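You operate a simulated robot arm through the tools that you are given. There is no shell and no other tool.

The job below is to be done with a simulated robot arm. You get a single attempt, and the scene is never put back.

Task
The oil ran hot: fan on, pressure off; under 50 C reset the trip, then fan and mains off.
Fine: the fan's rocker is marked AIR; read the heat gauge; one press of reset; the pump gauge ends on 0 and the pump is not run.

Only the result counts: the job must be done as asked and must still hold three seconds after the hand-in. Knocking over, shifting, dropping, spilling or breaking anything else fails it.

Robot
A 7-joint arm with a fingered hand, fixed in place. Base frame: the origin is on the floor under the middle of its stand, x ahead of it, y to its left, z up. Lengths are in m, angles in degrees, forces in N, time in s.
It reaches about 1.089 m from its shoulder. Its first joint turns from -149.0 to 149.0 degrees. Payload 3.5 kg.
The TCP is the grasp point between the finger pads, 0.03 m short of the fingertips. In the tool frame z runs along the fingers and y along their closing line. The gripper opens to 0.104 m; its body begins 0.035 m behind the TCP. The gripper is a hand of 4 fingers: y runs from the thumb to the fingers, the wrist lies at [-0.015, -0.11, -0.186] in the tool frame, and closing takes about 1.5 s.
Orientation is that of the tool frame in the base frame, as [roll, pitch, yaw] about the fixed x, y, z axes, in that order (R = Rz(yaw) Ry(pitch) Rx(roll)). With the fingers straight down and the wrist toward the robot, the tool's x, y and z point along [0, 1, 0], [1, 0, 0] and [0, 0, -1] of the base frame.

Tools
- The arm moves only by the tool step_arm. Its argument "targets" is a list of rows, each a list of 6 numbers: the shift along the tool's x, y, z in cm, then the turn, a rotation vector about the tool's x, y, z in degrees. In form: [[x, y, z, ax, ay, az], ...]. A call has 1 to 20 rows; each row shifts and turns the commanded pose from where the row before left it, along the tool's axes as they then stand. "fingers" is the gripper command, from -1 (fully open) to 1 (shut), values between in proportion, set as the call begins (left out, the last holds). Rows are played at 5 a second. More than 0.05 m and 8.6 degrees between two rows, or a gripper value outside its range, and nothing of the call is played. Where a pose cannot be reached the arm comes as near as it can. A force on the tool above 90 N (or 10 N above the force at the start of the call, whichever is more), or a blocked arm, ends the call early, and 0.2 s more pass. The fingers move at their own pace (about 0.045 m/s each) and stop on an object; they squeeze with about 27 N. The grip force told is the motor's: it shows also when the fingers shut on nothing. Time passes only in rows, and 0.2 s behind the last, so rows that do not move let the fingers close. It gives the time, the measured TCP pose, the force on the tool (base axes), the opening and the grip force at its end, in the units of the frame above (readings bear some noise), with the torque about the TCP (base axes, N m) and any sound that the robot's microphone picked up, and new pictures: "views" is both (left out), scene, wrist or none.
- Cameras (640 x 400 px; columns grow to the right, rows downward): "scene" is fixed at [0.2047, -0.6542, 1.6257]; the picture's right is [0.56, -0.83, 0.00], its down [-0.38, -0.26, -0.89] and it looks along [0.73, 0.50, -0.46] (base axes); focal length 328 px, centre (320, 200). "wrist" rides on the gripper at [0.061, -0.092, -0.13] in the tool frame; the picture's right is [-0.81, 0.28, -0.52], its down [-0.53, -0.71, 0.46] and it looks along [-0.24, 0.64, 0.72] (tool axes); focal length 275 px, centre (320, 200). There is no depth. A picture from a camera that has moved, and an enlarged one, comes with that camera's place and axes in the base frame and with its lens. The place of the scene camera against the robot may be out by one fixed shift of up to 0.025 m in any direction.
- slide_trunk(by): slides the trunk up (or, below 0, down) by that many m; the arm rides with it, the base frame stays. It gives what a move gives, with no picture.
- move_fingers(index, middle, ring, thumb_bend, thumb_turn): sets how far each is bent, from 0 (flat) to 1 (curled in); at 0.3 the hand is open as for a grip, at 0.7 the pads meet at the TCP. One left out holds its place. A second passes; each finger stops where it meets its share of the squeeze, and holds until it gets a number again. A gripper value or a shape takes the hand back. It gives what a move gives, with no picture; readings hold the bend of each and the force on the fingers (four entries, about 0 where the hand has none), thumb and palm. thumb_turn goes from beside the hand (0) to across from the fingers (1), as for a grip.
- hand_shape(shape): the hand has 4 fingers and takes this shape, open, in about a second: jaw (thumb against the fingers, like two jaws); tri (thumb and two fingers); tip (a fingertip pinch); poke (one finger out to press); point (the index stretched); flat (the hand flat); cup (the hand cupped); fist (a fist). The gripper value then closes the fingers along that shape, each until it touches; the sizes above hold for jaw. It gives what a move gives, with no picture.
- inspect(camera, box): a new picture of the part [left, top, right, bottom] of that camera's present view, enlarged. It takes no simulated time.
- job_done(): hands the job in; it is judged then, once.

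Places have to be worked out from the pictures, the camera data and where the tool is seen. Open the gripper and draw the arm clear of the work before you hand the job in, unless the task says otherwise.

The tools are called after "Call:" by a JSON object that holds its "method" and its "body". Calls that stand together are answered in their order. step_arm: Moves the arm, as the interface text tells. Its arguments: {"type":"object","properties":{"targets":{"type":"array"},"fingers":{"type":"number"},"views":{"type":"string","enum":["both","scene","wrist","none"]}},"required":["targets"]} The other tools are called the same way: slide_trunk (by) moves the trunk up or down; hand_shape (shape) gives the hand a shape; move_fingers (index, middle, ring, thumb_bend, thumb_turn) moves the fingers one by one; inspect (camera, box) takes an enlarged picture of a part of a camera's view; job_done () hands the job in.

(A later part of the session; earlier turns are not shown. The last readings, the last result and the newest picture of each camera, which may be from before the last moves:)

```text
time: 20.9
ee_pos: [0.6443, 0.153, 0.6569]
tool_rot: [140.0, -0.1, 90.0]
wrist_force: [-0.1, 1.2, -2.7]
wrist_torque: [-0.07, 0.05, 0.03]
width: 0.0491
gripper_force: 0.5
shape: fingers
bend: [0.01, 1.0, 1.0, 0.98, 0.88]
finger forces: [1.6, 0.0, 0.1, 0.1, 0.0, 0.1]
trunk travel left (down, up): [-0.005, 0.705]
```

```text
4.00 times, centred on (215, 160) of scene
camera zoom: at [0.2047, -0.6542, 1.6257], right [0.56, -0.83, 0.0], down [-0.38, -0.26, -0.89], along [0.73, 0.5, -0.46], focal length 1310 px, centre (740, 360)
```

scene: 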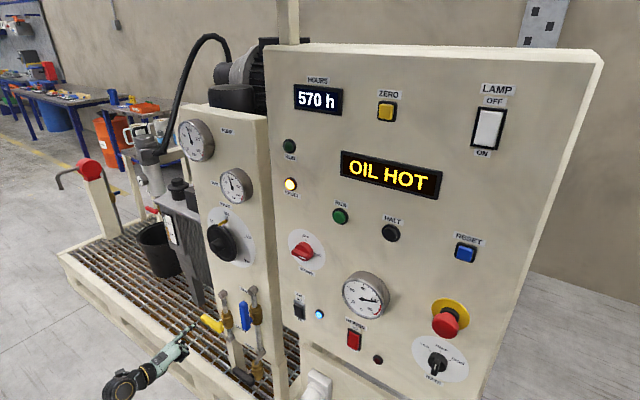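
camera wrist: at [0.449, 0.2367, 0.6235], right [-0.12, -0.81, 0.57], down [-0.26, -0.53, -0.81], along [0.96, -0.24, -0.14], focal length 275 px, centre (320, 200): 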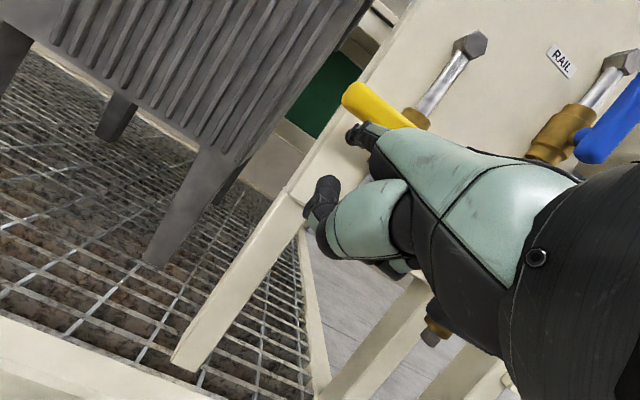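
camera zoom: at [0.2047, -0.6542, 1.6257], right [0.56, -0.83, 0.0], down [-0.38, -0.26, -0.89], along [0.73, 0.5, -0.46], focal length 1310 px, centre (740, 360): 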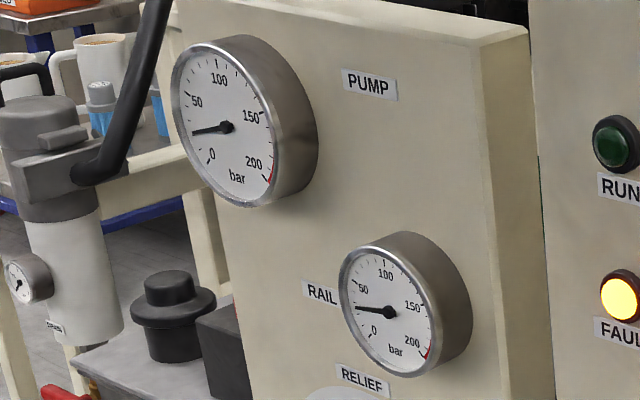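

The pressure is dropping on both gauges (around 25 bar). I complete the lever's turn to vertical.

Call:
{"method": "step_arm", "body": {"targets": [[-0.75, 0.39, -0.46, 0, 0, 0], [-0.75, 0.39, -0.46, 0, 0, 0], [-0.87, 0.26, -0.31, 0, 0, 0], [-0.87, 0.26, -0.31, 0, 0, 0]], "views": "none"}}

Call:
{"method": "inspect", "body": {"camera": "scene", "box": [120, 280, 280, 390]}}

Call:
{"method": "inspect", "body": {"camera": "scene", "box": [160, 110, 270, 210]}}

```text
time: 21.9
ee_pos: [0.644, 0.1211, 0.6767]
tool_rot: [140.1, 0.1, 90.0]
wrist_force: [-1.3, 10.3, -6.6]
wrist_torque: [-0.74, 0.21, 0.59]
width: 0.0464
gripper_force: 5.0
shape: fingers
bend: [0.02, 1.0, 1.0, 0.98, 0.88]
finger forces: [10.1, 0.0, 0.0, 0.0, 0.0, 0.1]
trunk travel left (down, up): [-0.005, 0.705]
```

```text
3.64 times, centred on (200, 335) of scene
camera zoom: at [0.2047, -0.6542, 1.6257], right [0.56, -0.83, 0.0], down [-0.38, -0.26, -0.89], along [0.73, 0.5, -0.46], focal length 1191 px, centre (756, -291)
```

zoom: 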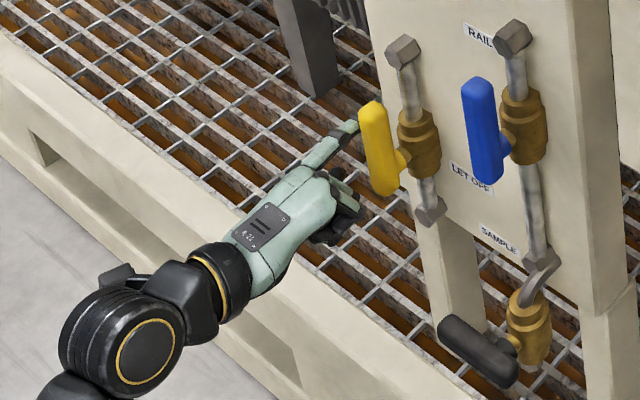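

```text
4.00 times, centred on (215, 160) of scene
camera zoom: at [0.2047, -0.6542, 1.6257], right [0.56, -0.83, 0.0], down [-0.38, -0.26, -0.89], along [0.73, 0.5, -0.46], focal length 1310 px, centre (740, 360)
```

zoom: 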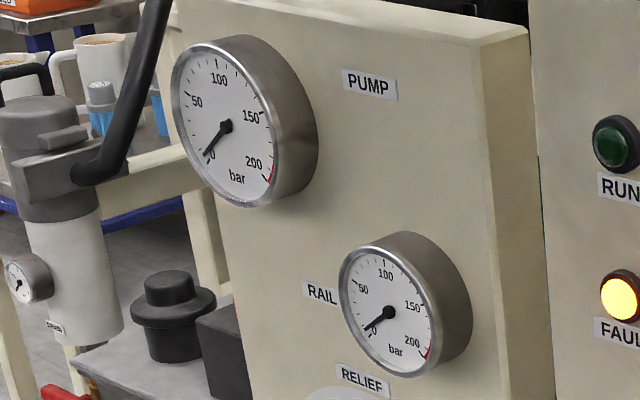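

Both gauges read 0 and the lever is vertical against its stop. I release sideways, back out, and check the heat gauge.

Call:
{"method": "step_arm", "body": {"targets": [[1.0, 0, 0, 0, 0, 0], [1.0, 0, 0, 0, 0, 0], [0, -2.3, -1.93, 0, 0, 0], [0, -2.3, -1.93, 0, 0, 0], [0, -1.0, -0.5, 0, 0, 0]], "views": "both"}}

Call:
{"method": "inspect", "body": {"camera": "scene", "box": [330, 260, 400, 330]}}

Call:
{"method": "inspect", "body": {"camera": "scene", "box": [120, 280, 280, 390]}}

```text
time: 23.1
ee_pos: [0.5721, 0.1418, 0.6739]
tool_rot: [140.0, 0.0, 90.0]
wrist_force: [-0.2, -0.5, 0.7]
wrist_torque: [-0.02, -0.01, -0.02]
width: 0.0507
gripper_force: 0.1
shape: fingers
bend: [0.0, 1.0, 1.0, 0.98, 0.88]
finger forces: [0.0, 0.0, 0.0, 0.0, 0.0, 0.0]
trunk travel left (down, up): [-0.005, 0.705]
camera wrist: at [0.4174, 0.2029, 0.7151], right [-0.12, -0.81, 0.57], down [-0.25, -0.53, -0.81], along [0.96, -0.24, -0.14], focal length 275 px, centre (320, 200)
```

scene: 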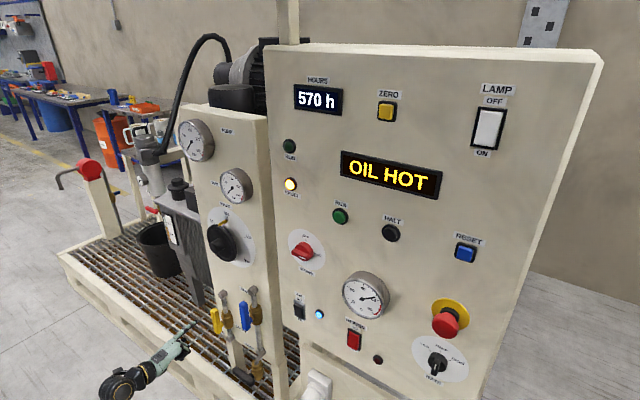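
wrist: 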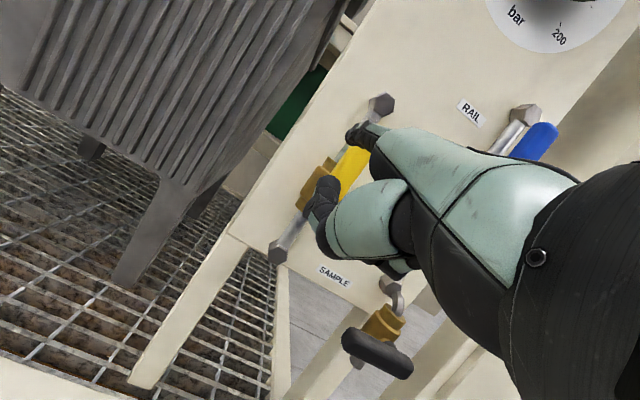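

```text
5.71 times, centred on (365, 295) of scene
camera zoom: at [0.2047, -0.6542, 1.6257], right [0.56, -0.83, 0.0], down [-0.38, -0.26, -0.89], along [0.73, 0.5, -0.46], focal length 1872 px, centre (63, -343)
```

zoom: 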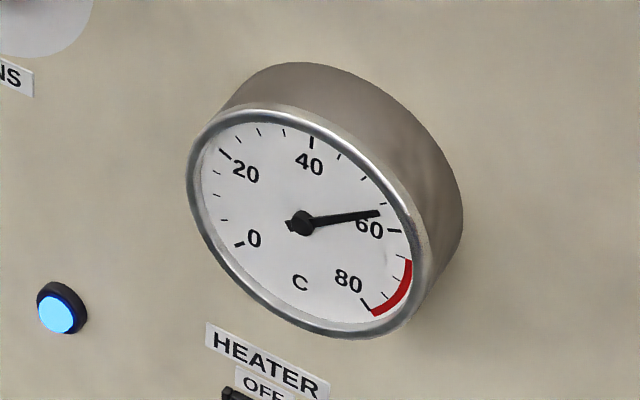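

```text
3.64 times, centred on (200, 335) of scene
camera zoom: at [0.2047, -0.6542, 1.6257], right [0.56, -0.83, 0.0], down [-0.38, -0.26, -0.89], along [0.73, 0.5, -0.46], focal length 1191 px, centre (756, -291)
```

zoom: 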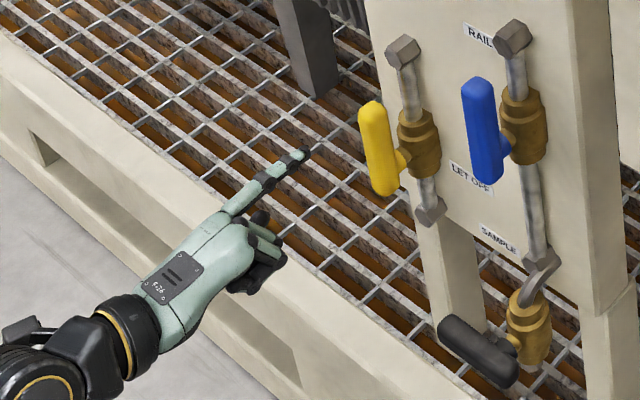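

The heat gauge reads about 57 C and falling; pump and rail gauges at 0. Meanwhile I raise the trunk to bring the hand to the RESET button (est. [0.71, -0.595, 1.30]).

Call:
{"method": "slide_trunk", "body": {"by": 0.5}}

Call:
{"method": "inspect", "body": {"camera": "scene", "box": [330, 260, 400, 330]}}

```text
refused: 0.5 is not a number from -0.4 to 0.4
```

```text
5.71 times, centred on (365, 295) of scene
camera zoom: at [0.2047, -0.6542, 1.6257], right [0.56, -0.83, 0.0], down [-0.38, -0.26, -0.89], along [0.73, 0.5, -0.46], focal length 1872 px, centre (63, -343)
```

zoom: 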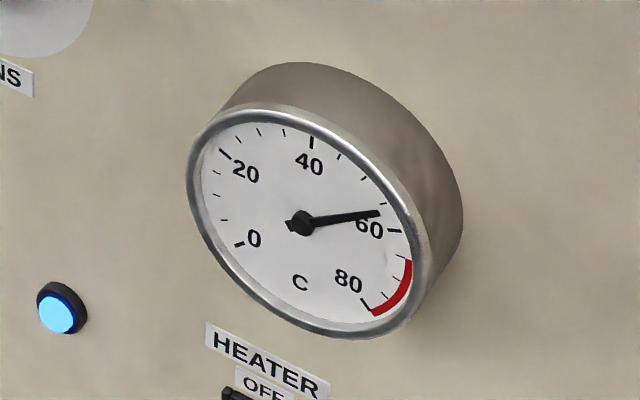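

The slide is limited to 0.4 m per call, so I do it in two parts.

Call:
{"method": "slide_trunk", "body": {"by": 0.4}}

Call:
{"method": "slide_trunk", "body": {"by": 0.15}}

Call:
{"method": "inspect", "body": {"camera": "scene", "box": [0, 0, 640, 400]}}

Call:
{"method": "inspect", "body": {"camera": "scene", "box": [330, 260, 400, 330]}}

```text
time: 26.9
ee_pos: [0.5737, 0.1417, 1.0753]
tool_rot: [139.9, -0.1, 90.1]
wrist_force: [0.3, 0.5, -0.4]
wrist_torque: [-0.02, -0.01, -0.03]
width: 0.0505
gripper_force: 0.0
shape: fingers
bend: [0.0, 1.0, 1.0, 0.98, 0.88]
finger forces: [0.0, 0.0, 0.1, 0.1, 0.1, 0.0]
trunk travel left (down, up): [-0.405, 0.305]
```

```text
time: 28.6
ee_pos: [0.5731, 0.1422, 1.2237]
tool_rot: [140.0, 0.0, 89.9]
wrist_force: [-0.4, -0.3, -0.4]
wrist_torque: [0.02, 0.03, 0.01]
width: 0.0506
gripper_force: 0.1
shape: fingers
bend: [0.0, 1.0, 1.0, 0.98, 0.88]
finger forces: [0.0, 0.0, 0.0, 0.0, 0.0, 0.1]
trunk travel left (down, up): [-0.555, 0.155]
```

```text
1.00 times, centred on (320, 200) of scene (not enlarged: the box is as wide or as high as the picture)
camera zoom: at [0.2047, -0.6542, 1.6257], right [0.56, -0.83, 0.0], down [-0.38, -0.26, -0.89], along [0.73, 0.5, -0.46], focal length 328 px, centre (320, 200)
```

zoom: 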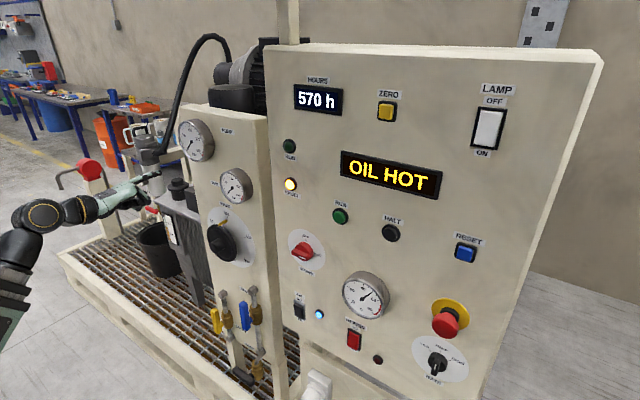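

```text
5.71 times, centred on (365, 295) of scene
camera zoom: at [0.2047, -0.6542, 1.6257], right [0.56, -0.83, 0.0], down [-0.38, -0.26, -0.89], along [0.73, 0.5, -0.46], focal length 1872 px, centre (63, -343)
```

zoom: 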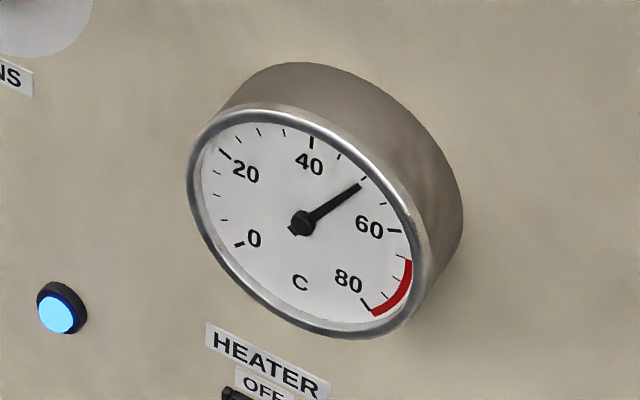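

The heat gauge is at about 50 C and falling. I sweep the hand right along the panel (staying ~7 cm clear) to stand in front of RESET.

Call:
{"method": "step_arm", "body": {"targets": [[-4.7, 0, 0, 0, 0, 0], [-4.7, 0, 0, 0, 0, 0], [-4.7, 0, 0, 0, 0, 0], [-4.7, 0, 0, 0, 0, 0], [-4.7, 0, 0, 0, 0, 0], [-4.7, 0, 0, 0, 0, 0], [-4.7, 0, 0, 0, 0, 0], [-4.7, 0, 0, 0, 0, 0], [-4.7, 0, 0, 0, 0, 0], [-4.7, 0, 0, 0, 0, 0], [-4.7, 0, 0, 0, 0, 0], [-4.7, 0, 0, 0, 0, 0], [-4.7, 0, 0, 0, 0, 0], [-4.7, 0, 0, 0, 0, 0], [-4.7, 0, 0, 0, 0, 0], [-4.7, 0, 0, 0, 0, 0]], "views": "both"}}

Call:
{"method": "inspect", "body": {"camera": "scene", "box": [330, 260, 400, 330]}}

Call:
{"method": "inspect", "body": {"camera": "scene", "box": [380, 200, 520, 300]}}

```text
time: 32.0
ee_pos: [0.583, -0.6095, 1.2335]
tool_rot: [140.1, 0.0, 90.1]
wrist_force: [0.1, -0.2, 0.6]
wrist_torque: [-0.02, 0.02, -0.01]
width: 0.0507
gripper_force: 0.1
shape: fingers
bend: [0.0, 1.0, 1.0, 0.98, 0.88]
finger forces: [0.0, 0.0, 0.0, 0.0, 0.1, 0.0]
out of reach, approached as far as the arm can: row 1, 2
trunk travel left (down, up): [-0.555, 0.155]
camera wrist: at [0.4285, -0.5479, 1.2745], right [-0.12, -0.81, 0.57], down [-0.25, -0.53, -0.81], along [0.96, -0.24, -0.14], focal length 275 px, centre (320, 200)
```

scene: 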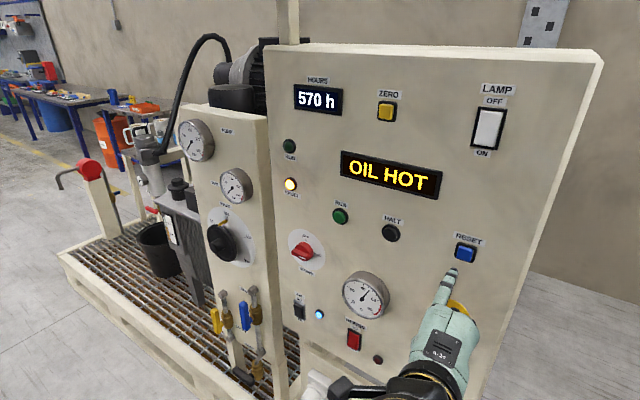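
wrist: 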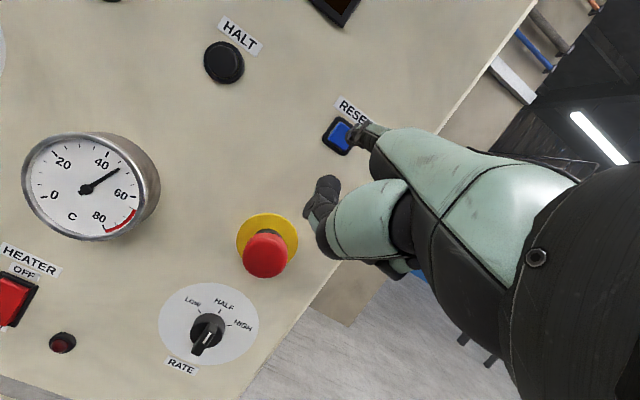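

```text
5.71 times, centred on (365, 295) of scene
camera zoom: at [0.2047, -0.6542, 1.6257], right [0.56, -0.83, 0.0], down [-0.38, -0.26, -0.89], along [0.73, 0.5, -0.46], focal length 1872 px, centre (63, -343)
```

zoom: 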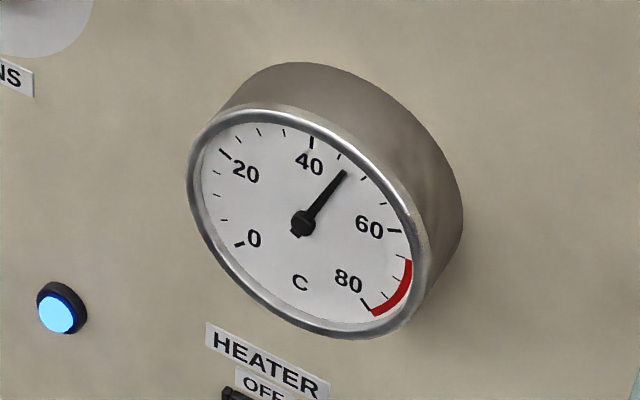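

```text
4.00 times, centred on (450, 250) of scene
camera zoom: at [0.2047, -0.6542, 1.6257], right [0.56, -0.83, 0.0], down [-0.38, -0.26, -0.89], along [0.73, 0.5, -0.46], focal length 1310 px, centre (-200, 0)
```

zoom: 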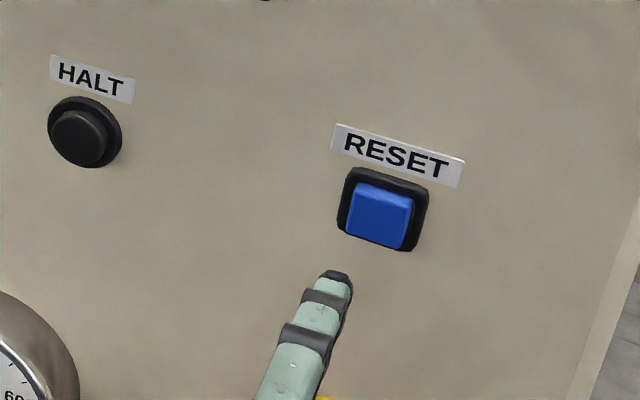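

The heat gauge now reads about 46 C (below 50). The fingertip needs about 4 mm right and 6 mm down to be centred on RESET; I correct and approach to about 2 cm.

Call:
{"method": "step_arm", "body": {"targets": [[-0.4, 0.76, 1.43, 0, 0, 0], [0, 1.15, 0.97, 0, 0, 0]], "views": "none"}}

Call:
{"method": "inspect", "body": {"camera": "scene", "box": [410, 210, 510, 280]}}

Call:
{"method": "inspect", "body": {"camera": "wrist", "box": [260, 60, 460, 190]}}

Call:
{"method": "inspect", "body": {"camera": "scene", "box": [330, 260, 400, 330]}}

```text
time: 32.6
ee_pos: [0.6143, -0.6133, 1.2275]
tool_rot: [140.0, 0.0, 90.0]
wrist_force: [0.2, 0.1, -0.5]
wrist_torque: [0.03, -0.03, -0.01]
width: 0.0507
gripper_force: 0.0
shape: fingers
bend: [0.0, 1.0, 1.0, 0.98, 0.88]
finger forces: [0.0, 0.0, 0.1, 0.0, 0.0, 0.0]
trunk travel left (down, up): [-0.555, 0.155]
```

```text
5.71 times, centred on (460, 245) of scene
camera zoom: at [0.2047, -0.6542, 1.6257], right [0.56, -0.83, 0.0], down [-0.38, -0.26, -0.89], along [0.73, 0.5, -0.46], focal length 1872 px, centre (-480, -57)
```

zoom: 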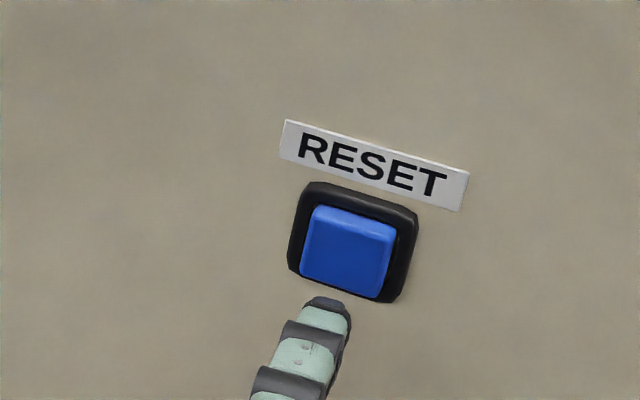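

```text
3.08 times, centred on (360, 125) of wrist
camera zoom: at [0.4592, -0.5523, 1.2676], right [-0.12, -0.81, 0.57], down [-0.25, -0.53, -0.81], along [0.96, -0.24, -0.14], focal length 847 px, centre (197, 431)
```

zoom: 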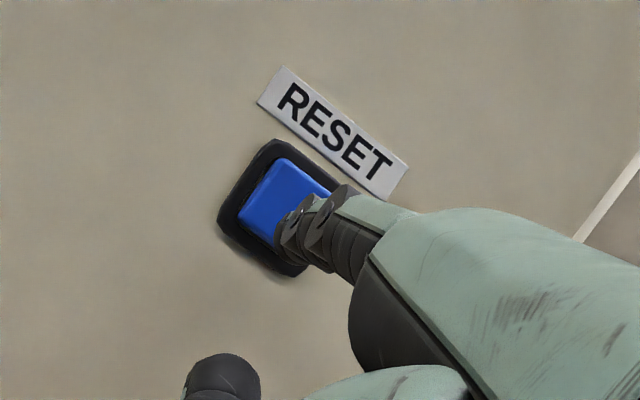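

```text
5.71 times, centred on (365, 295) of scene
camera zoom: at [0.2047, -0.6542, 1.6257], right [0.56, -0.83, 0.0], down [-0.38, -0.26, -0.89], along [0.73, 0.5, -0.46], focal length 1872 px, centre (63, -343)
```

zoom: 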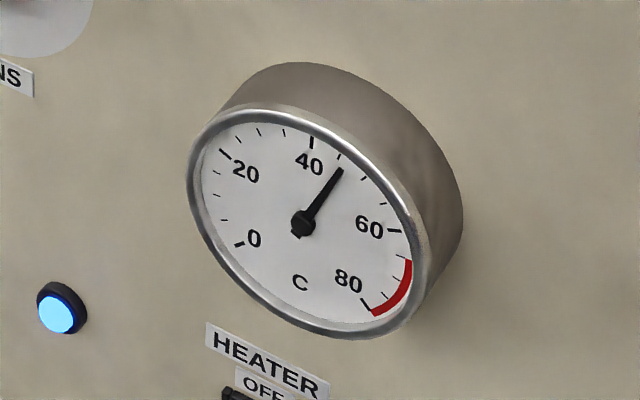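

Gauge about 45 C, and the fingertip is heading to the centre of RESET. I close in another 1.5 cm.

Call:
{"method": "step_arm", "body": {"targets": [[0, 1.15, 0.965, 0, 0, 0]], "views": "none"}}

Call:
{"method": "inspect", "body": {"camera": "scene", "box": [410, 210, 510, 280]}}

Call:
{"method": "inspect", "body": {"camera": "wrist", "box": [260, 60, 460, 190]}}

```text
time: 33.0
ee_pos: [0.6301, -0.6131, 1.2275]
tool_rot: [140.0, 0.0, 89.9]
wrist_force: [-0.7, 0.5, 0.5]
wrist_torque: [0.0, 0.03, 0.0]
width: 0.0505
gripper_force: 0.0
shape: fingers
bend: [0.0, 1.0, 1.0, 0.98, 0.88]
finger forces: [0.1, 0.0, 0.0, 0.0, 0.1, 0.0]
trunk travel left (down, up): [-0.555, 0.155]
```

```text
5.71 times, centred on (460, 245) of scene
camera zoom: at [0.2047, -0.6542, 1.6257], right [0.56, -0.83, 0.0], down [-0.38, -0.26, -0.89], along [0.73, 0.5, -0.46], focal length 1872 px, centre (-480, -57)
```

zoom: 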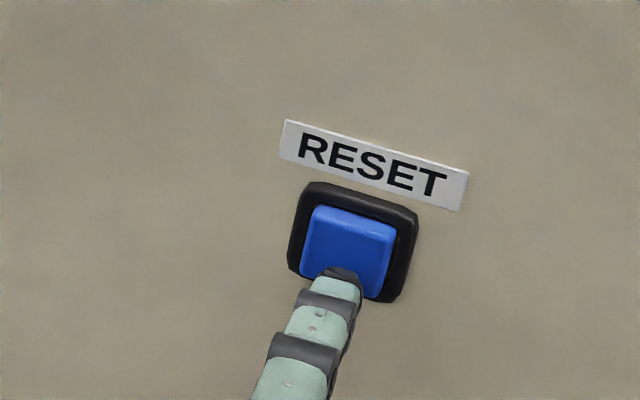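

```text
3.08 times, centred on (360, 125) of wrist
camera zoom: at [0.4749, -0.552, 1.2679], right [-0.12, -0.81, 0.57], down [-0.25, -0.53, -0.81], along [0.96, -0.24, -0.14], focal length 847 px, centre (197, 431)
```

zoom: 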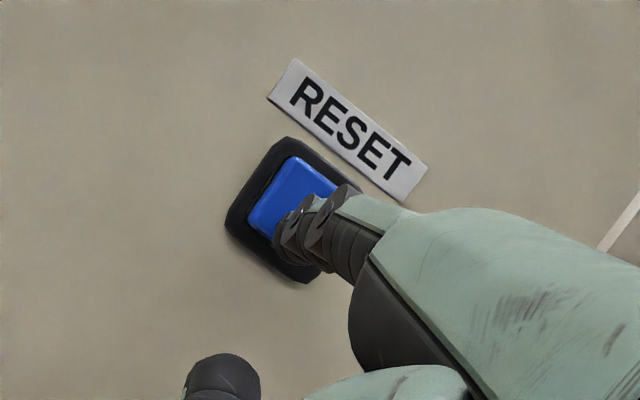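

Almost touching the button face. I press forward 0.8 cm in small steps.

Call:
{"method": "step_arm", "body": {"targets": [[0, 0.31, 0.257, 0, 0, 0], [0, 0.31, 0.257, 0, 0, 0]], "views": "none"}}

Call:
{"method": "inspect", "body": {"camera": "scene", "box": [410, 210, 510, 280]}}

Call:
{"method": "inspect", "body": {"camera": "scene", "box": [260, 60, 540, 280]}}

```text
time: 33.6
ee_pos: [0.6369, -0.6125, 1.227]
tool_rot: [140.0, 0.0, 90.0]
wrist_force: [-4.0, 0.3, -0.8]
wrist_torque: [0.0, -0.26, 0.03]
width: 0.0508
gripper_force: 2.1
shape: fingers
bend: [0.0, 1.0, 1.0, 0.98, 0.88]
finger forces: [4.0, 0.0, 0.0, 0.0, 0.1, 0.0]
trunk travel left (down, up): [-0.555, 0.155]
heard: click
```

```text
5.71 times, centred on (460, 245) of scene
camera zoom: at [0.2047, -0.6542, 1.6257], right [0.56, -0.83, 0.0], down [-0.38, -0.26, -0.89], along [0.73, 0.5, -0.46], focal length 1872 px, centre (-480, -57)
```

zoom: 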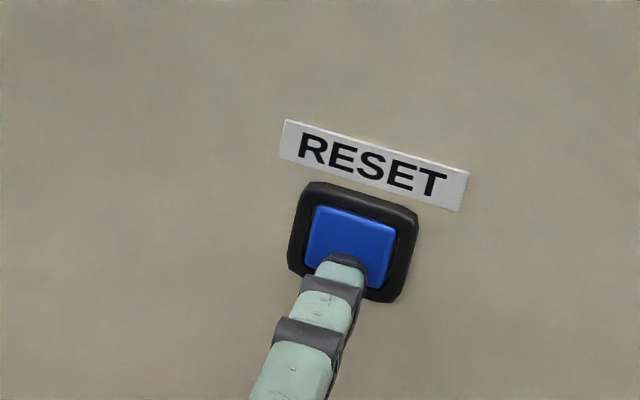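

```text
1.82 times, centred on (400, 170) of scene
camera zoom: at [0.2047, -0.6542, 1.6257], right [0.56, -0.83, 0.0], down [-0.38, -0.26, -0.89], along [0.73, 0.5, -0.46], focal length 596 px, centre (174, 254)
```

zoom: 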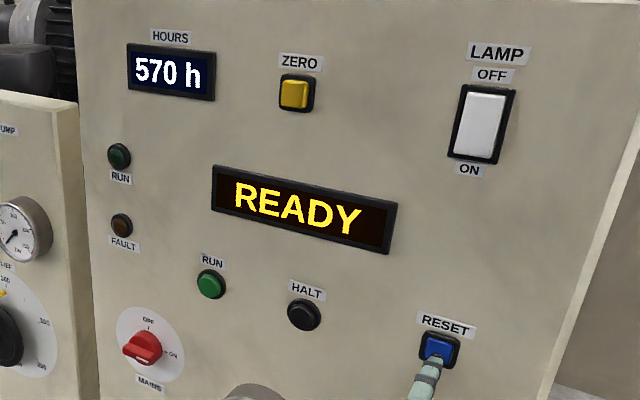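

The display reads READY, FAULT is out, and one click was heard: the trip is reset. I withdraw straight back and move left to line up with the AIR rocker column.

Call:
{"method": "step_arm", "body": {"targets": [[0, -2.68, -2.25, 0, 0, 0], [0, -2.68, -2.25, 0, 0, 0], [4.4, 0, 0, 0, 0, 0], [4.4, 0, 0, 0, 0, 0], [4.4, 0, 0, 0, 0, 0], [4.4, 0, 0, 0, 0, 0], [4.4, 0, 0, 0, 0, 0], [4.4, 0, 0, 0, 0, 0], [4.4, 0, 0, 0, 0, 0], [4.4, 0, 0, 0, 0, 0]], "views": "wrist"}}

Call:
{"method": "slide_trunk", "body": {"by": -0.31}}

Call:
{"method": "inspect", "body": {"camera": "wrist", "box": [0, 0, 640, 400]}}

Call:
{"method": "inspect", "body": {"camera": "scene", "box": [220, 270, 380, 380]}}

```text
time: 35.9
ee_pos: [0.5672, -0.2608, 1.2254]
tool_rot: [140.0, 0.1, 89.9]
wrist_force: [-0.9, 0.1, -0.7]
wrist_torque: [0.0, 0.01, 0.02]
width: 0.051
gripper_force: 0.1
shape: fingers
bend: [0.0, 1.0, 1.0, 0.98, 0.88]
finger forces: [0.0, 0.1, 0.0, 0.0, 0.0, 0.0]
trunk travel left (down, up): [-0.555, 0.155]
camera wrist: at [0.413, -0.1989, 1.2669], right [-0.12, -0.81, 0.57], down [-0.25, -0.53, -0.81], along [0.96, -0.24, -0.14], focal length 275 px, centre (320, 200)
```

wrist: 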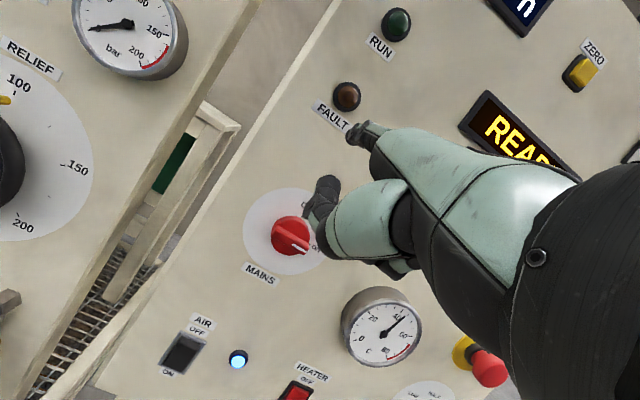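

```text
time: 38.9
ee_pos: [0.569, -0.2604, 0.9155]
tool_rot: [140.0, 0.0, 90.1]
wrist_force: [0.5, -0.6, 0.1]
wrist_torque: [0.01, 0.01, -0.01]
width: 0.051
gripper_force: 0.1
shape: fingers
bend: [0.0, 1.0, 1.0, 0.98, 0.88]
finger forces: [0.0, 0.0, 0.1, 0.0, 0.0, 0.0]
trunk travel left (down, up): [-0.245, 0.465]
```

```text
1.00 times, centred on (320, 200) of wrist (not enlarged: the box is as wide or as high as the picture)
camera zoom: at [0.4133, -0.1996, 0.9569], right [-0.12, -0.81, 0.57], down [-0.25, -0.53, -0.81], along [0.96, -0.24, -0.14], focal length 275 px, centre (320, 200)
```

zoom: 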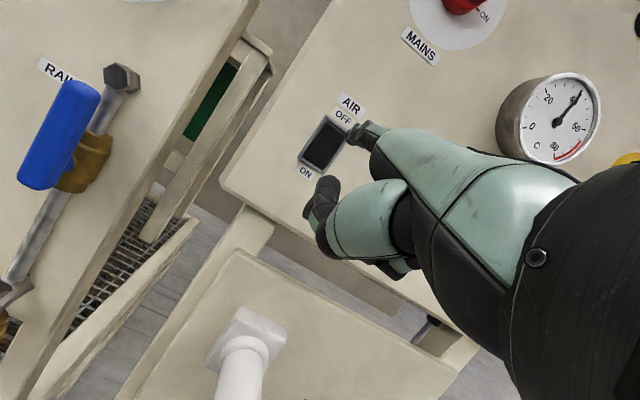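

```text
3.64 times, centred on (300, 325) of scene
camera zoom: at [0.2047, -0.6542, 1.6257], right [0.56, -0.83, 0.0], down [-0.38, -0.26, -0.89], along [0.73, 0.5, -0.46], focal length 1191 px, centre (393, -254)
```

zoom: 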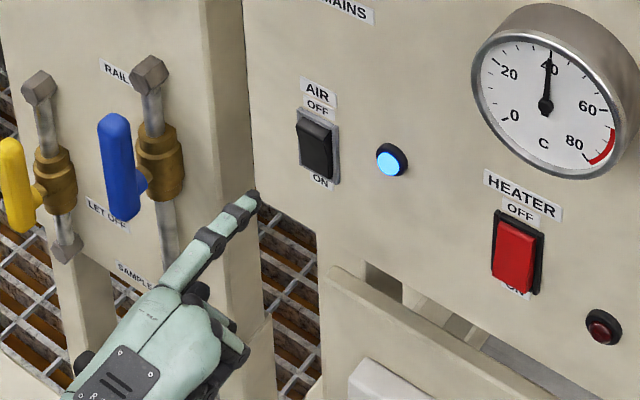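

Heat is about 40 C; fan lamp still lit. The fingertip needs to go about 6 mm down and 2 mm left to hit the rocker's upper (OFF) half; I correct and approach to within about 1.5 cm.

Call:
{"method": "step_arm", "body": {"targets": [[0.2, 1.14, 1.75, 0, 0, 0], [0, 1.53, 1.286, 0, 0, 0], [0, 1.15, 0.965, 0, 0, 0]], "views": "none"}}

Call:
{"method": "inspect", "body": {"camera": "scene", "box": [250, 280, 350, 350]}}

Call:
{"method": "inspect", "body": {"camera": "wrist", "box": [260, 60, 460, 190]}}

```text
time: 39.7
ee_pos: [0.6236, -0.2585, 0.9098]
tool_rot: [139.9, 0.0, 90.1]
wrist_force: [0.8, -0.5, -0.1]
wrist_torque: [0.0, 0.02, 0.01]
width: 0.0508
gripper_force: 0.1
shape: fingers
bend: [0.0, 1.0, 1.0, 0.98, 0.88]
finger forces: [0.0, 0.0, 0.0, 0.0, 0.0, 0.0]
trunk travel left (down, up): [-0.245, 0.465]
```

```text
5.71 times, centred on (300, 315) of scene
camera zoom: at [0.2047, -0.6542, 1.6257], right [0.56, -0.83, 0.0], down [-0.38, -0.26, -0.89], along [0.73, 0.5, -0.46], focal length 1872 px, centre (434, -457)
```

zoom: 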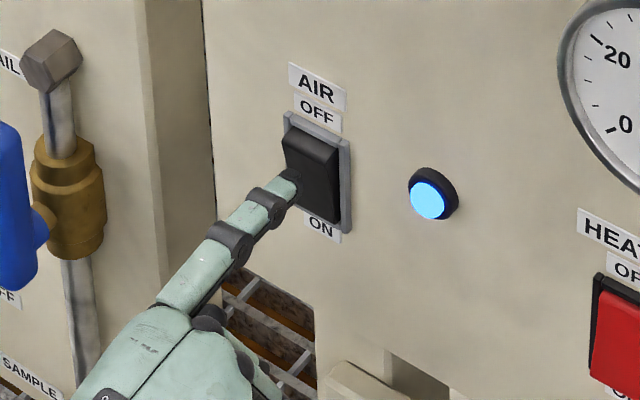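

```text
3.08 times, centred on (360, 125) of wrist
camera zoom: at [0.4681, -0.1974, 0.9515], right [-0.12, -0.81, 0.57], down [-0.25, -0.53, -0.81], along [0.96, -0.24, -0.14], focal length 847 px, centre (197, 431)
```

zoom: 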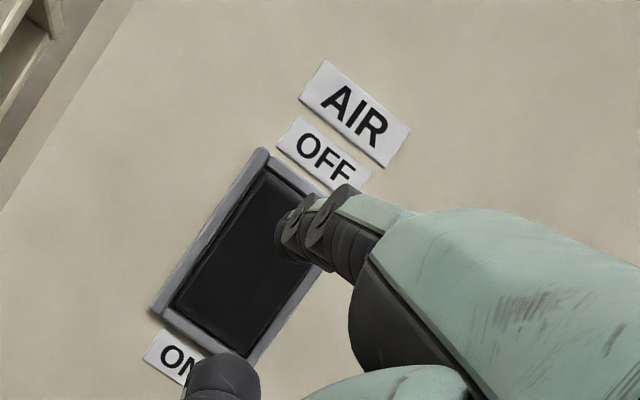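

The tip is heading to the rocker's upper half. I press forward in small steps.

Call:
{"method": "step_arm", "body": {"targets": [[0, 0.5, 0.17, 0, 0, 0], [0, 0.5, 0.42, 0, 0, 0], [0, 0.383, 0.32, 0, 0, 0], [0, 0.383, 0.32, 0, 0, 0]], "views": "none"}}

Call:
{"method": "inspect", "body": {"camera": "scene", "box": [250, 280, 350, 350]}}

```text
time: 40.9
ee_pos: [0.6369, -0.257, 0.9145]
tool_rot: [139.8, 0.2, 89.9]
wrist_force: [-76.2, -2.1, -4.5]
wrist_torque: [0.11, -4.84, 0.77]
width: 0.0496
gripper_force: 36.8
shape: fingers
bend: [0.0, 1.0, 1.0, 0.98, 0.88]
finger forces: [73.8, 0.1, 0.0, 0.1, 0.0, 0.0]
trunk travel left (down, up): [-0.245, 0.465]
stopped in row 4: the force on the tool passed its limit at 93 N (the readings are from after the stop); the commanded pose is now the measured one
```

```text
5.71 times, centred on (300, 315) of scene
camera zoom: at [0.2047, -0.6542, 1.6257], right [0.56, -0.83, 0.0], down [-0.38, -0.26, -0.89], along [0.73, 0.5, -0.46], focal length 1872 px, centre (434, -457)
```

zoom: 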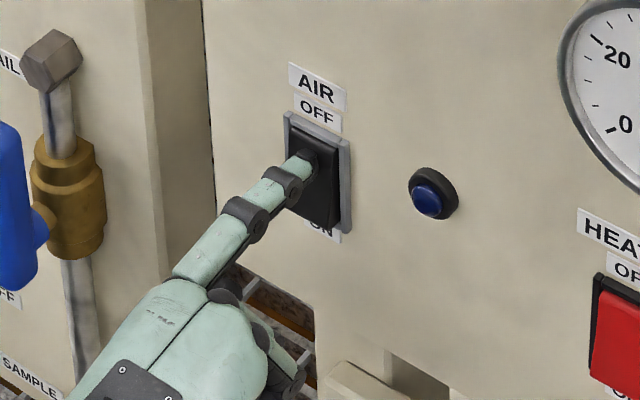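

The fan lamp is out and the rocker is back to OFF (I pressed a bit harder than needed). I withdraw straight back and raise the trunk to view the MAINS knob.

Call:
{"method": "step_arm", "body": {"targets": [[0, -1.53, -1.286, 0, 0, 0], [0, -2.3, -1.93, 0, 0, 0], [0, -1.53, -1.286, 0, 0, 0]], "views": "none"}}

Call:
{"method": "slide_trunk", "body": {"by": 0.26}}

Call:
{"method": "inspect", "body": {"camera": "wrist", "box": [200, 130, 400, 280]}}

Call:
{"method": "inspect", "body": {"camera": "scene", "box": [250, 200, 350, 300]}}

Call:
{"method": "inspect", "body": {"camera": "scene", "box": [0, 0, 640, 400]}}

```text
time: 41.7
ee_pos: [0.5708, -0.2562, 0.9107]
tool_rot: [140.0, 0.1, 90.0]
wrist_force: [-0.4, 0.6, 0.6]
wrist_torque: [-0.01, 0.03, -0.03]
width: 0.0509
gripper_force: 0.1
shape: fingers
bend: [0.0, 1.0, 1.0, 0.98, 0.88]
finger forces: [0.0, 0.0, 0.0, 0.0, 0.1, 0.0]
trunk travel left (down, up): [-0.245, 0.465]
```

```text
time: 44.4
ee_pos: [0.5723, -0.2559, 1.1711]
tool_rot: [140.0, 0.1, 89.9]
wrist_force: [0.0, -0.8, 0.5]
wrist_torque: [-0.04, 0.0, -0.04]
width: 0.0505
gripper_force: 0.0
shape: fingers
bend: [0.0, 1.0, 1.0, 0.98, 0.88]
finger forces: [0.0, 0.0, 0.1, 0.0, 0.0, 0.1]
trunk travel left (down, up): [-0.505, 0.205]
```

```text
2.67 times, centred on (300, 205) of wrist
camera zoom: at [0.4172, -0.1946, 1.2119], right [-0.12, -0.81, 0.57], down [-0.25, -0.53, -0.81], along [0.96, -0.24, -0.14], focal length 734 px, centre (373, 187)
```

zoom: 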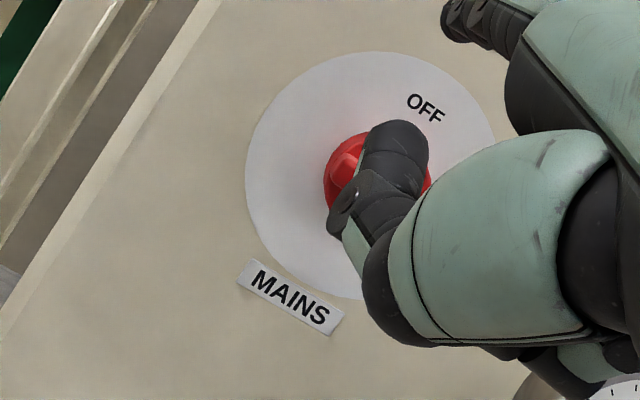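

```text
4.00 times, centred on (300, 250) of scene
camera zoom: at [0.2047, -0.6542, 1.6257], right [0.56, -0.83, 0.0], down [-0.38, -0.26, -0.89], along [0.73, 0.5, -0.46], focal length 1310 px, centre (400, 0)
```

zoom: 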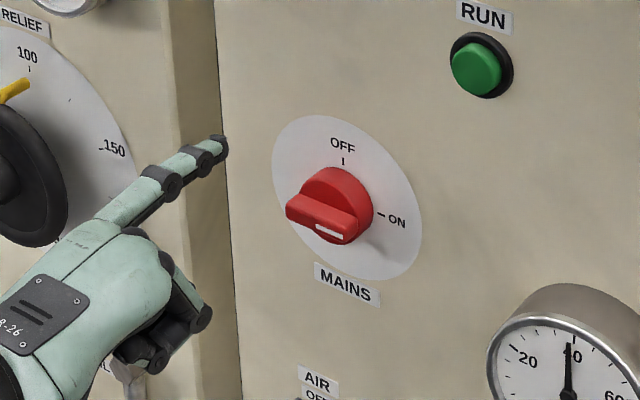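

```text
1.00 times, centred on (320, 200) of scene (not enlarged: the box is as wide or as high as the picture)
camera zoom: at [0.2047, -0.6542, 1.6257], right [0.56, -0.83, 0.0], down [-0.38, -0.26, -0.89], along [0.73, 0.5, -0.46], focal length 328 px, centre (320, 200)
```

zoom: 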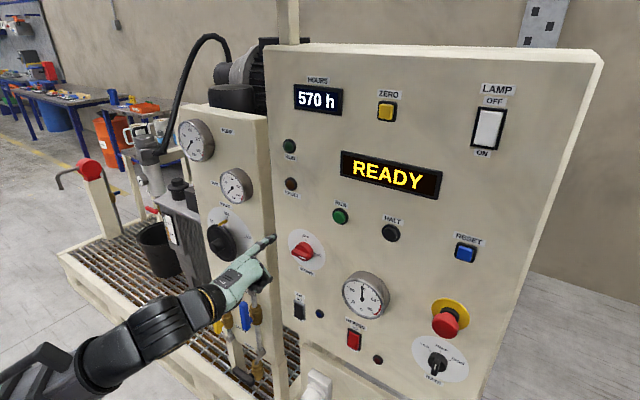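

MAINS points to ON (right) and OFF is straight up. I shift the hand right and up a bit so the wrist camera sees the knob without the fingers in the way.

Call:
{"method": "step_arm", "body": {"targets": [[-4, 1.93, -2.3, 0, 0, 0], [-4, 1.93, -2.3, 0, 0, 0]], "views": "none"}}

Call:
{"method": "inspect", "body": {"camera": "wrist", "box": [160, 130, 360, 280]}}

Call:
{"method": "inspect", "body": {"camera": "scene", "box": [270, 220, 340, 280]}}

```text
time: 45.0
ee_pos: [0.5726, -0.3348, 1.2315]
tool_rot: [140.0, 0.1, 90.1]
wrist_force: [0.1, 0.6, -0.1]
wrist_torque: [0.0, 0.06, 0.01]
width: 0.0503
gripper_force: 0.1
shape: fingers
bend: [0.0, 1.0, 1.0, 0.98, 0.88]
finger forces: [0.1, 0.0, 0.0, 0.1, 0.0, 0.0]
trunk travel left (down, up): [-0.505, 0.205]
```

```text
2.67 times, centred on (260, 205) of wrist
camera zoom: at [0.4175, -0.2746, 1.2727], right [-0.12, -0.81, 0.57], down [-0.25, -0.53, -0.81], along [0.96, -0.24, -0.14], focal length 734 px, centre (480, 187)
```

zoom: 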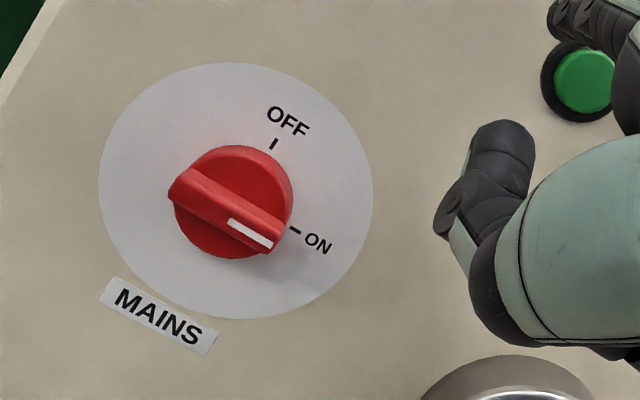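

```text
6.67 times, centred on (305, 250) of scene
camera zoom: at [0.2047, -0.6542, 1.6257], right [0.56, -0.83, 0.0], down [-0.38, -0.26, -0.89], along [0.73, 0.5, -0.46], focal length 2184 px, centre (420, -133)
```

zoom: 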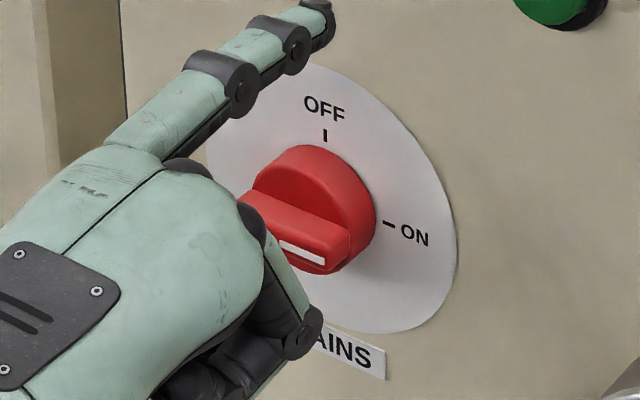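

The MAINS knob has a 4.5 cm bar (front at x≈0.688, centre y≈-0.268, z≈1.172). Pushing the bar's left end down turns ON→OFF counter-clockwise; I move the fingertip to a spot in front of and just above that left end.

Call:
{"method": "step_arm", "body": {"targets": [[2.28, -2.36, 2.81, 0, 0, 0], [2.28, -2.36, 2.81, 0, 0, 0], [2.28, -2.0, 2.4, 0, 0, 0]], "views": "none"}}

Call:
{"method": "inspect", "body": {"camera": "scene", "box": [260, 220, 340, 280]}}

Call:
{"method": "inspect", "body": {"camera": "wrist", "box": [260, 60, 460, 190]}}

```text
time: 45.8
ee_pos: [0.5732, -0.2673, 1.1276]
tool_rot: [140.0, 0.1, 89.9]
wrist_force: [0.0, 0.8, 0.2]
wrist_torque: [-0.02, -0.01, 0.02]
width: 0.0509
gripper_force: 0.0
shape: fingers
bend: [0.0, 1.0, 1.0, 0.98, 0.88]
finger forces: [0.0, 0.0, 0.0, 0.0, 0.0, 0.0]
trunk travel left (down, up): [-0.505, 0.205]
```

```text
6.67 times, centred on (300, 250) of scene
camera zoom: at [0.2047, -0.6542, 1.6257], right [0.56, -0.83, 0.0], down [-0.38, -0.26, -0.89], along [0.73, 0.5, -0.46], focal length 2184 px, centre (453, -133)
```

zoom: 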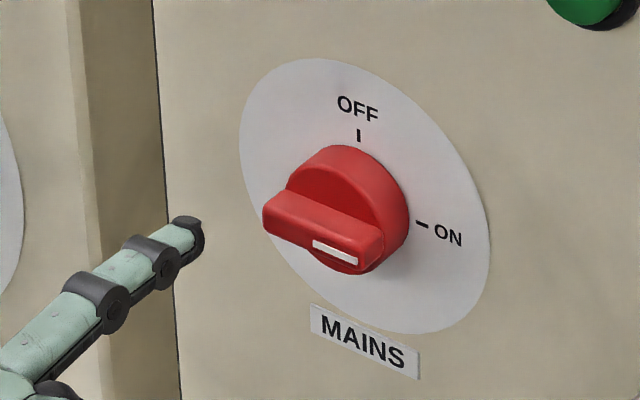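

```text
3.08 times, centred on (360, 125) of wrist
camera zoom: at [0.4176, -0.2062, 1.1677], right [-0.12, -0.81, 0.57], down [-0.25, -0.53, -0.81], along [0.96, -0.24, -0.14], focal length 847 px, centre (197, 431)
```

zoom: 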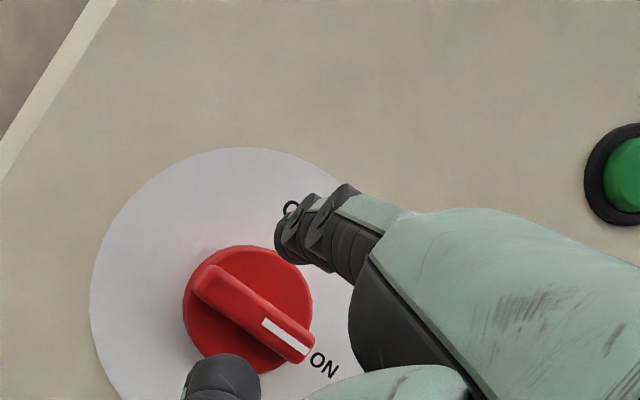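

The fingertip is about 5 mm inside the bar's left end and ~2.4 cm above the bar's centre line. I advance 5 cm so the tip sits over the bar.

Call:
{"method": "step_arm", "body": {"targets": [[0, 1.915, 1.61, 0, 0, 0], [0, 1.915, 1.61, 0, 0, 0]], "views": "none"}}

Call:
{"method": "inspect", "body": {"camera": "scene", "box": [260, 220, 340, 280]}}

Call:
{"method": "inspect", "body": {"camera": "wrist", "box": [260, 60, 460, 190]}}

```text
time: 46.4
ee_pos: [0.6247, -0.2676, 1.1258]
tool_rot: [140.0, 0.1, 89.9]
wrist_force: [-0.3, 0.0, -0.5]
wrist_torque: [-0.03, 0.01, -0.02]
width: 0.0506
gripper_force: 0.2
shape: fingers
bend: [0.0, 1.0, 1.0, 0.98, 0.88]
finger forces: [0.1, 0.1, 0.0, 0.1, 0.0, 0.0]
trunk travel left (down, up): [-0.505, 0.205]
```

```text
6.67 times, centred on (300, 250) of scene
camera zoom: at [0.2047, -0.6542, 1.6257], right [0.56, -0.83, 0.0], down [-0.38, -0.26, -0.89], along [0.73, 0.5, -0.46], focal length 2184 px, centre (453, -133)
```

zoom: 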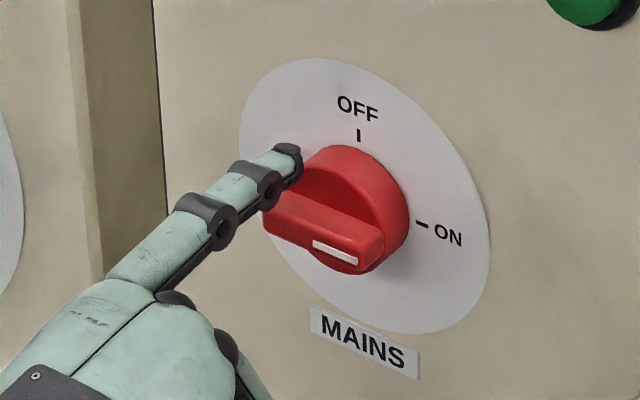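

```text
3.08 times, centred on (360, 125) of wrist
camera zoom: at [0.4691, -0.2068, 1.1672], right [-0.12, -0.81, 0.57], down [-0.25, -0.53, -0.81], along [0.96, -0.24, -0.14], focal length 847 px, centre (197, 431)
```

zoom: 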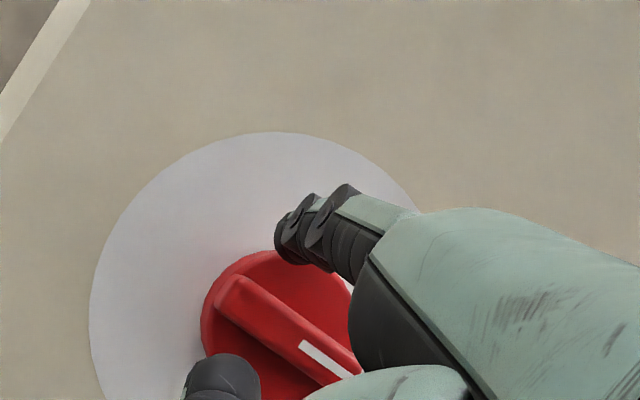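

The tip is over the bar's left part at x≈0.694. I advance 0.7 cm more, then press down onto the bar's left end and check that it starts turning.

Call:
{"method": "step_arm", "body": {"targets": [[0, 0.536, 0.45, 0, 0, 0], [0.03, -0.354, 0.421, 0, 0, 0], [0.02, -0.32, 0.383, 0, 0, 0], [0.29, -0.315, 0.375, 0, 0, 0]], "views": "none"}}

Call:
{"method": "inspect", "body": {"camera": "scene", "box": [260, 220, 340, 280]}}

Call:
{"method": "inspect", "body": {"camera": "wrist", "box": [260, 60, 460, 190]}}

```text
time: 47.4
ee_pos: [0.6298, -0.2626, 1.1112]
tool_rot: [140.1, 0.1, 90.0]
wrist_force: [-2.8, 2.7, 2.5]
wrist_torque: [-0.15, -0.34, 0.19]
width: 0.0537
gripper_force: 2.2
shape: fingers
bend: [0.0, 1.0, 1.0, 0.98, 0.88]
finger forces: [4.2, 0.0, 0.0, 0.0, 0.0, 0.0]
trunk travel left (down, up): [-0.505, 0.205]
```

```text
6.67 times, centred on (300, 250) of scene
camera zoom: at [0.2047, -0.6542, 1.6257], right [0.56, -0.83, 0.0], down [-0.38, -0.26, -0.89], along [0.73, 0.5, -0.46], focal length 2184 px, centre (453, -133)
```

zoom: 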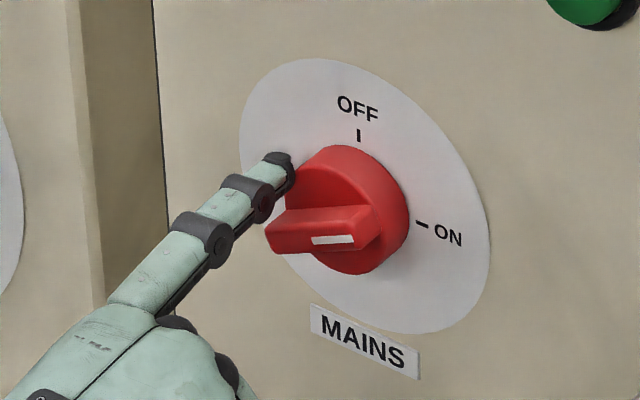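

```text
3.08 times, centred on (360, 125) of wrist
camera zoom: at [0.4739, -0.2022, 1.1523], right [-0.12, -0.81, 0.57], down [-0.25, -0.53, -0.81], along [0.96, -0.24, -0.14], focal length 847 px, centre (197, 431)
```

zoom: 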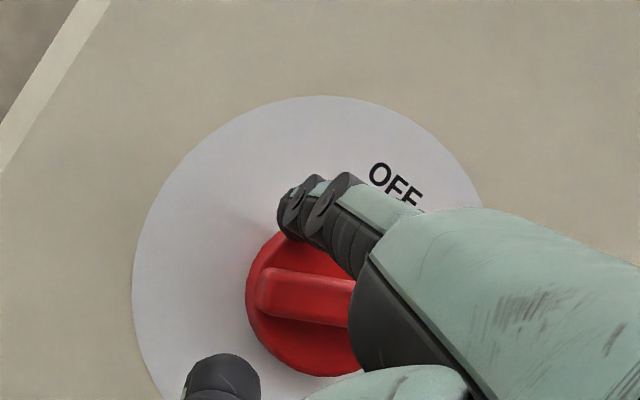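

The knob is turning (about 25° so far) with only a few newtons; the tip is lightly rubbing the knob's base, so I ease back 2 mm while continuing the arc.

Call:
{"method": "step_arm", "body": {"targets": [[0.13, -0.54, 0.337, 0, 0, 0], [-0.02, -0.4, 0.475, 0, 0, 0]], "views": "none"}}

Call:
{"method": "inspect", "body": {"camera": "scene", "box": [260, 220, 340, 280]}}

Call:
{"method": "inspect", "body": {"camera": "wrist", "box": [260, 60, 460, 190]}}

```text
time: 48.0
ee_pos: [0.6276, -0.262, 1.0989]
tool_rot: [140.0, 0.0, 90.0]
wrist_force: [-0.7, 4.1, 0.3]
wrist_torque: [-0.26, -0.05, 0.32]
width: 0.052
gripper_force: 2.1
shape: fingers
bend: [0.0, 1.0, 1.0, 0.98, 0.88]
finger forces: [4.2, 0.0, 0.0, 0.0, 0.0, 0.0]
trunk travel left (down, up): [-0.505, 0.205]
```

```text
6.67 times, centred on (300, 250) of scene
camera zoom: at [0.2047, -0.6542, 1.6257], right [0.56, -0.83, 0.0], down [-0.38, -0.26, -0.89], along [0.73, 0.5, -0.46], focal length 2184 px, centre (453, -133)
```

zoom: 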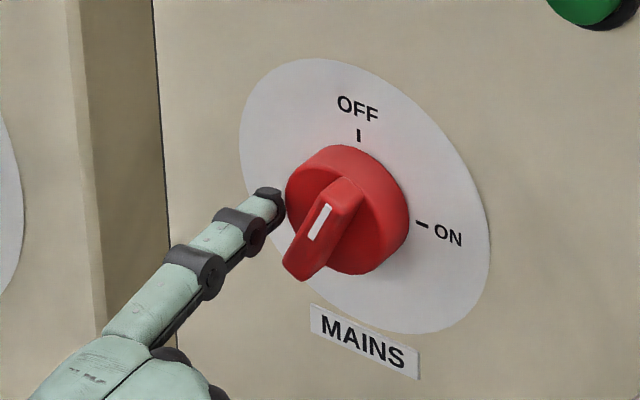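

```text
3.08 times, centred on (360, 125) of wrist
camera zoom: at [0.4719, -0.2006, 1.1403], right [-0.12, -0.81, 0.57], down [-0.25, -0.53, -0.81], along [0.96, -0.24, -0.14], focal length 847 px, centre (197, 431)
```

zoom: 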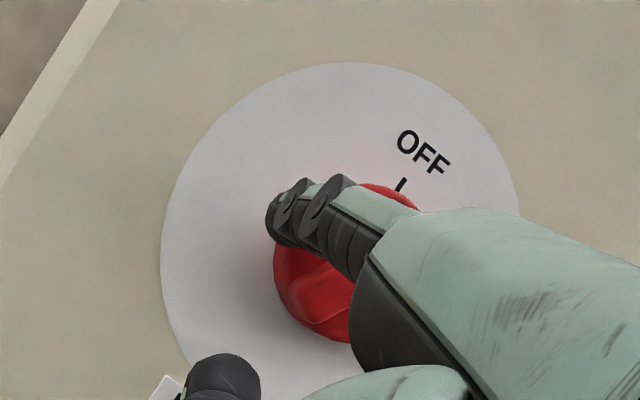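

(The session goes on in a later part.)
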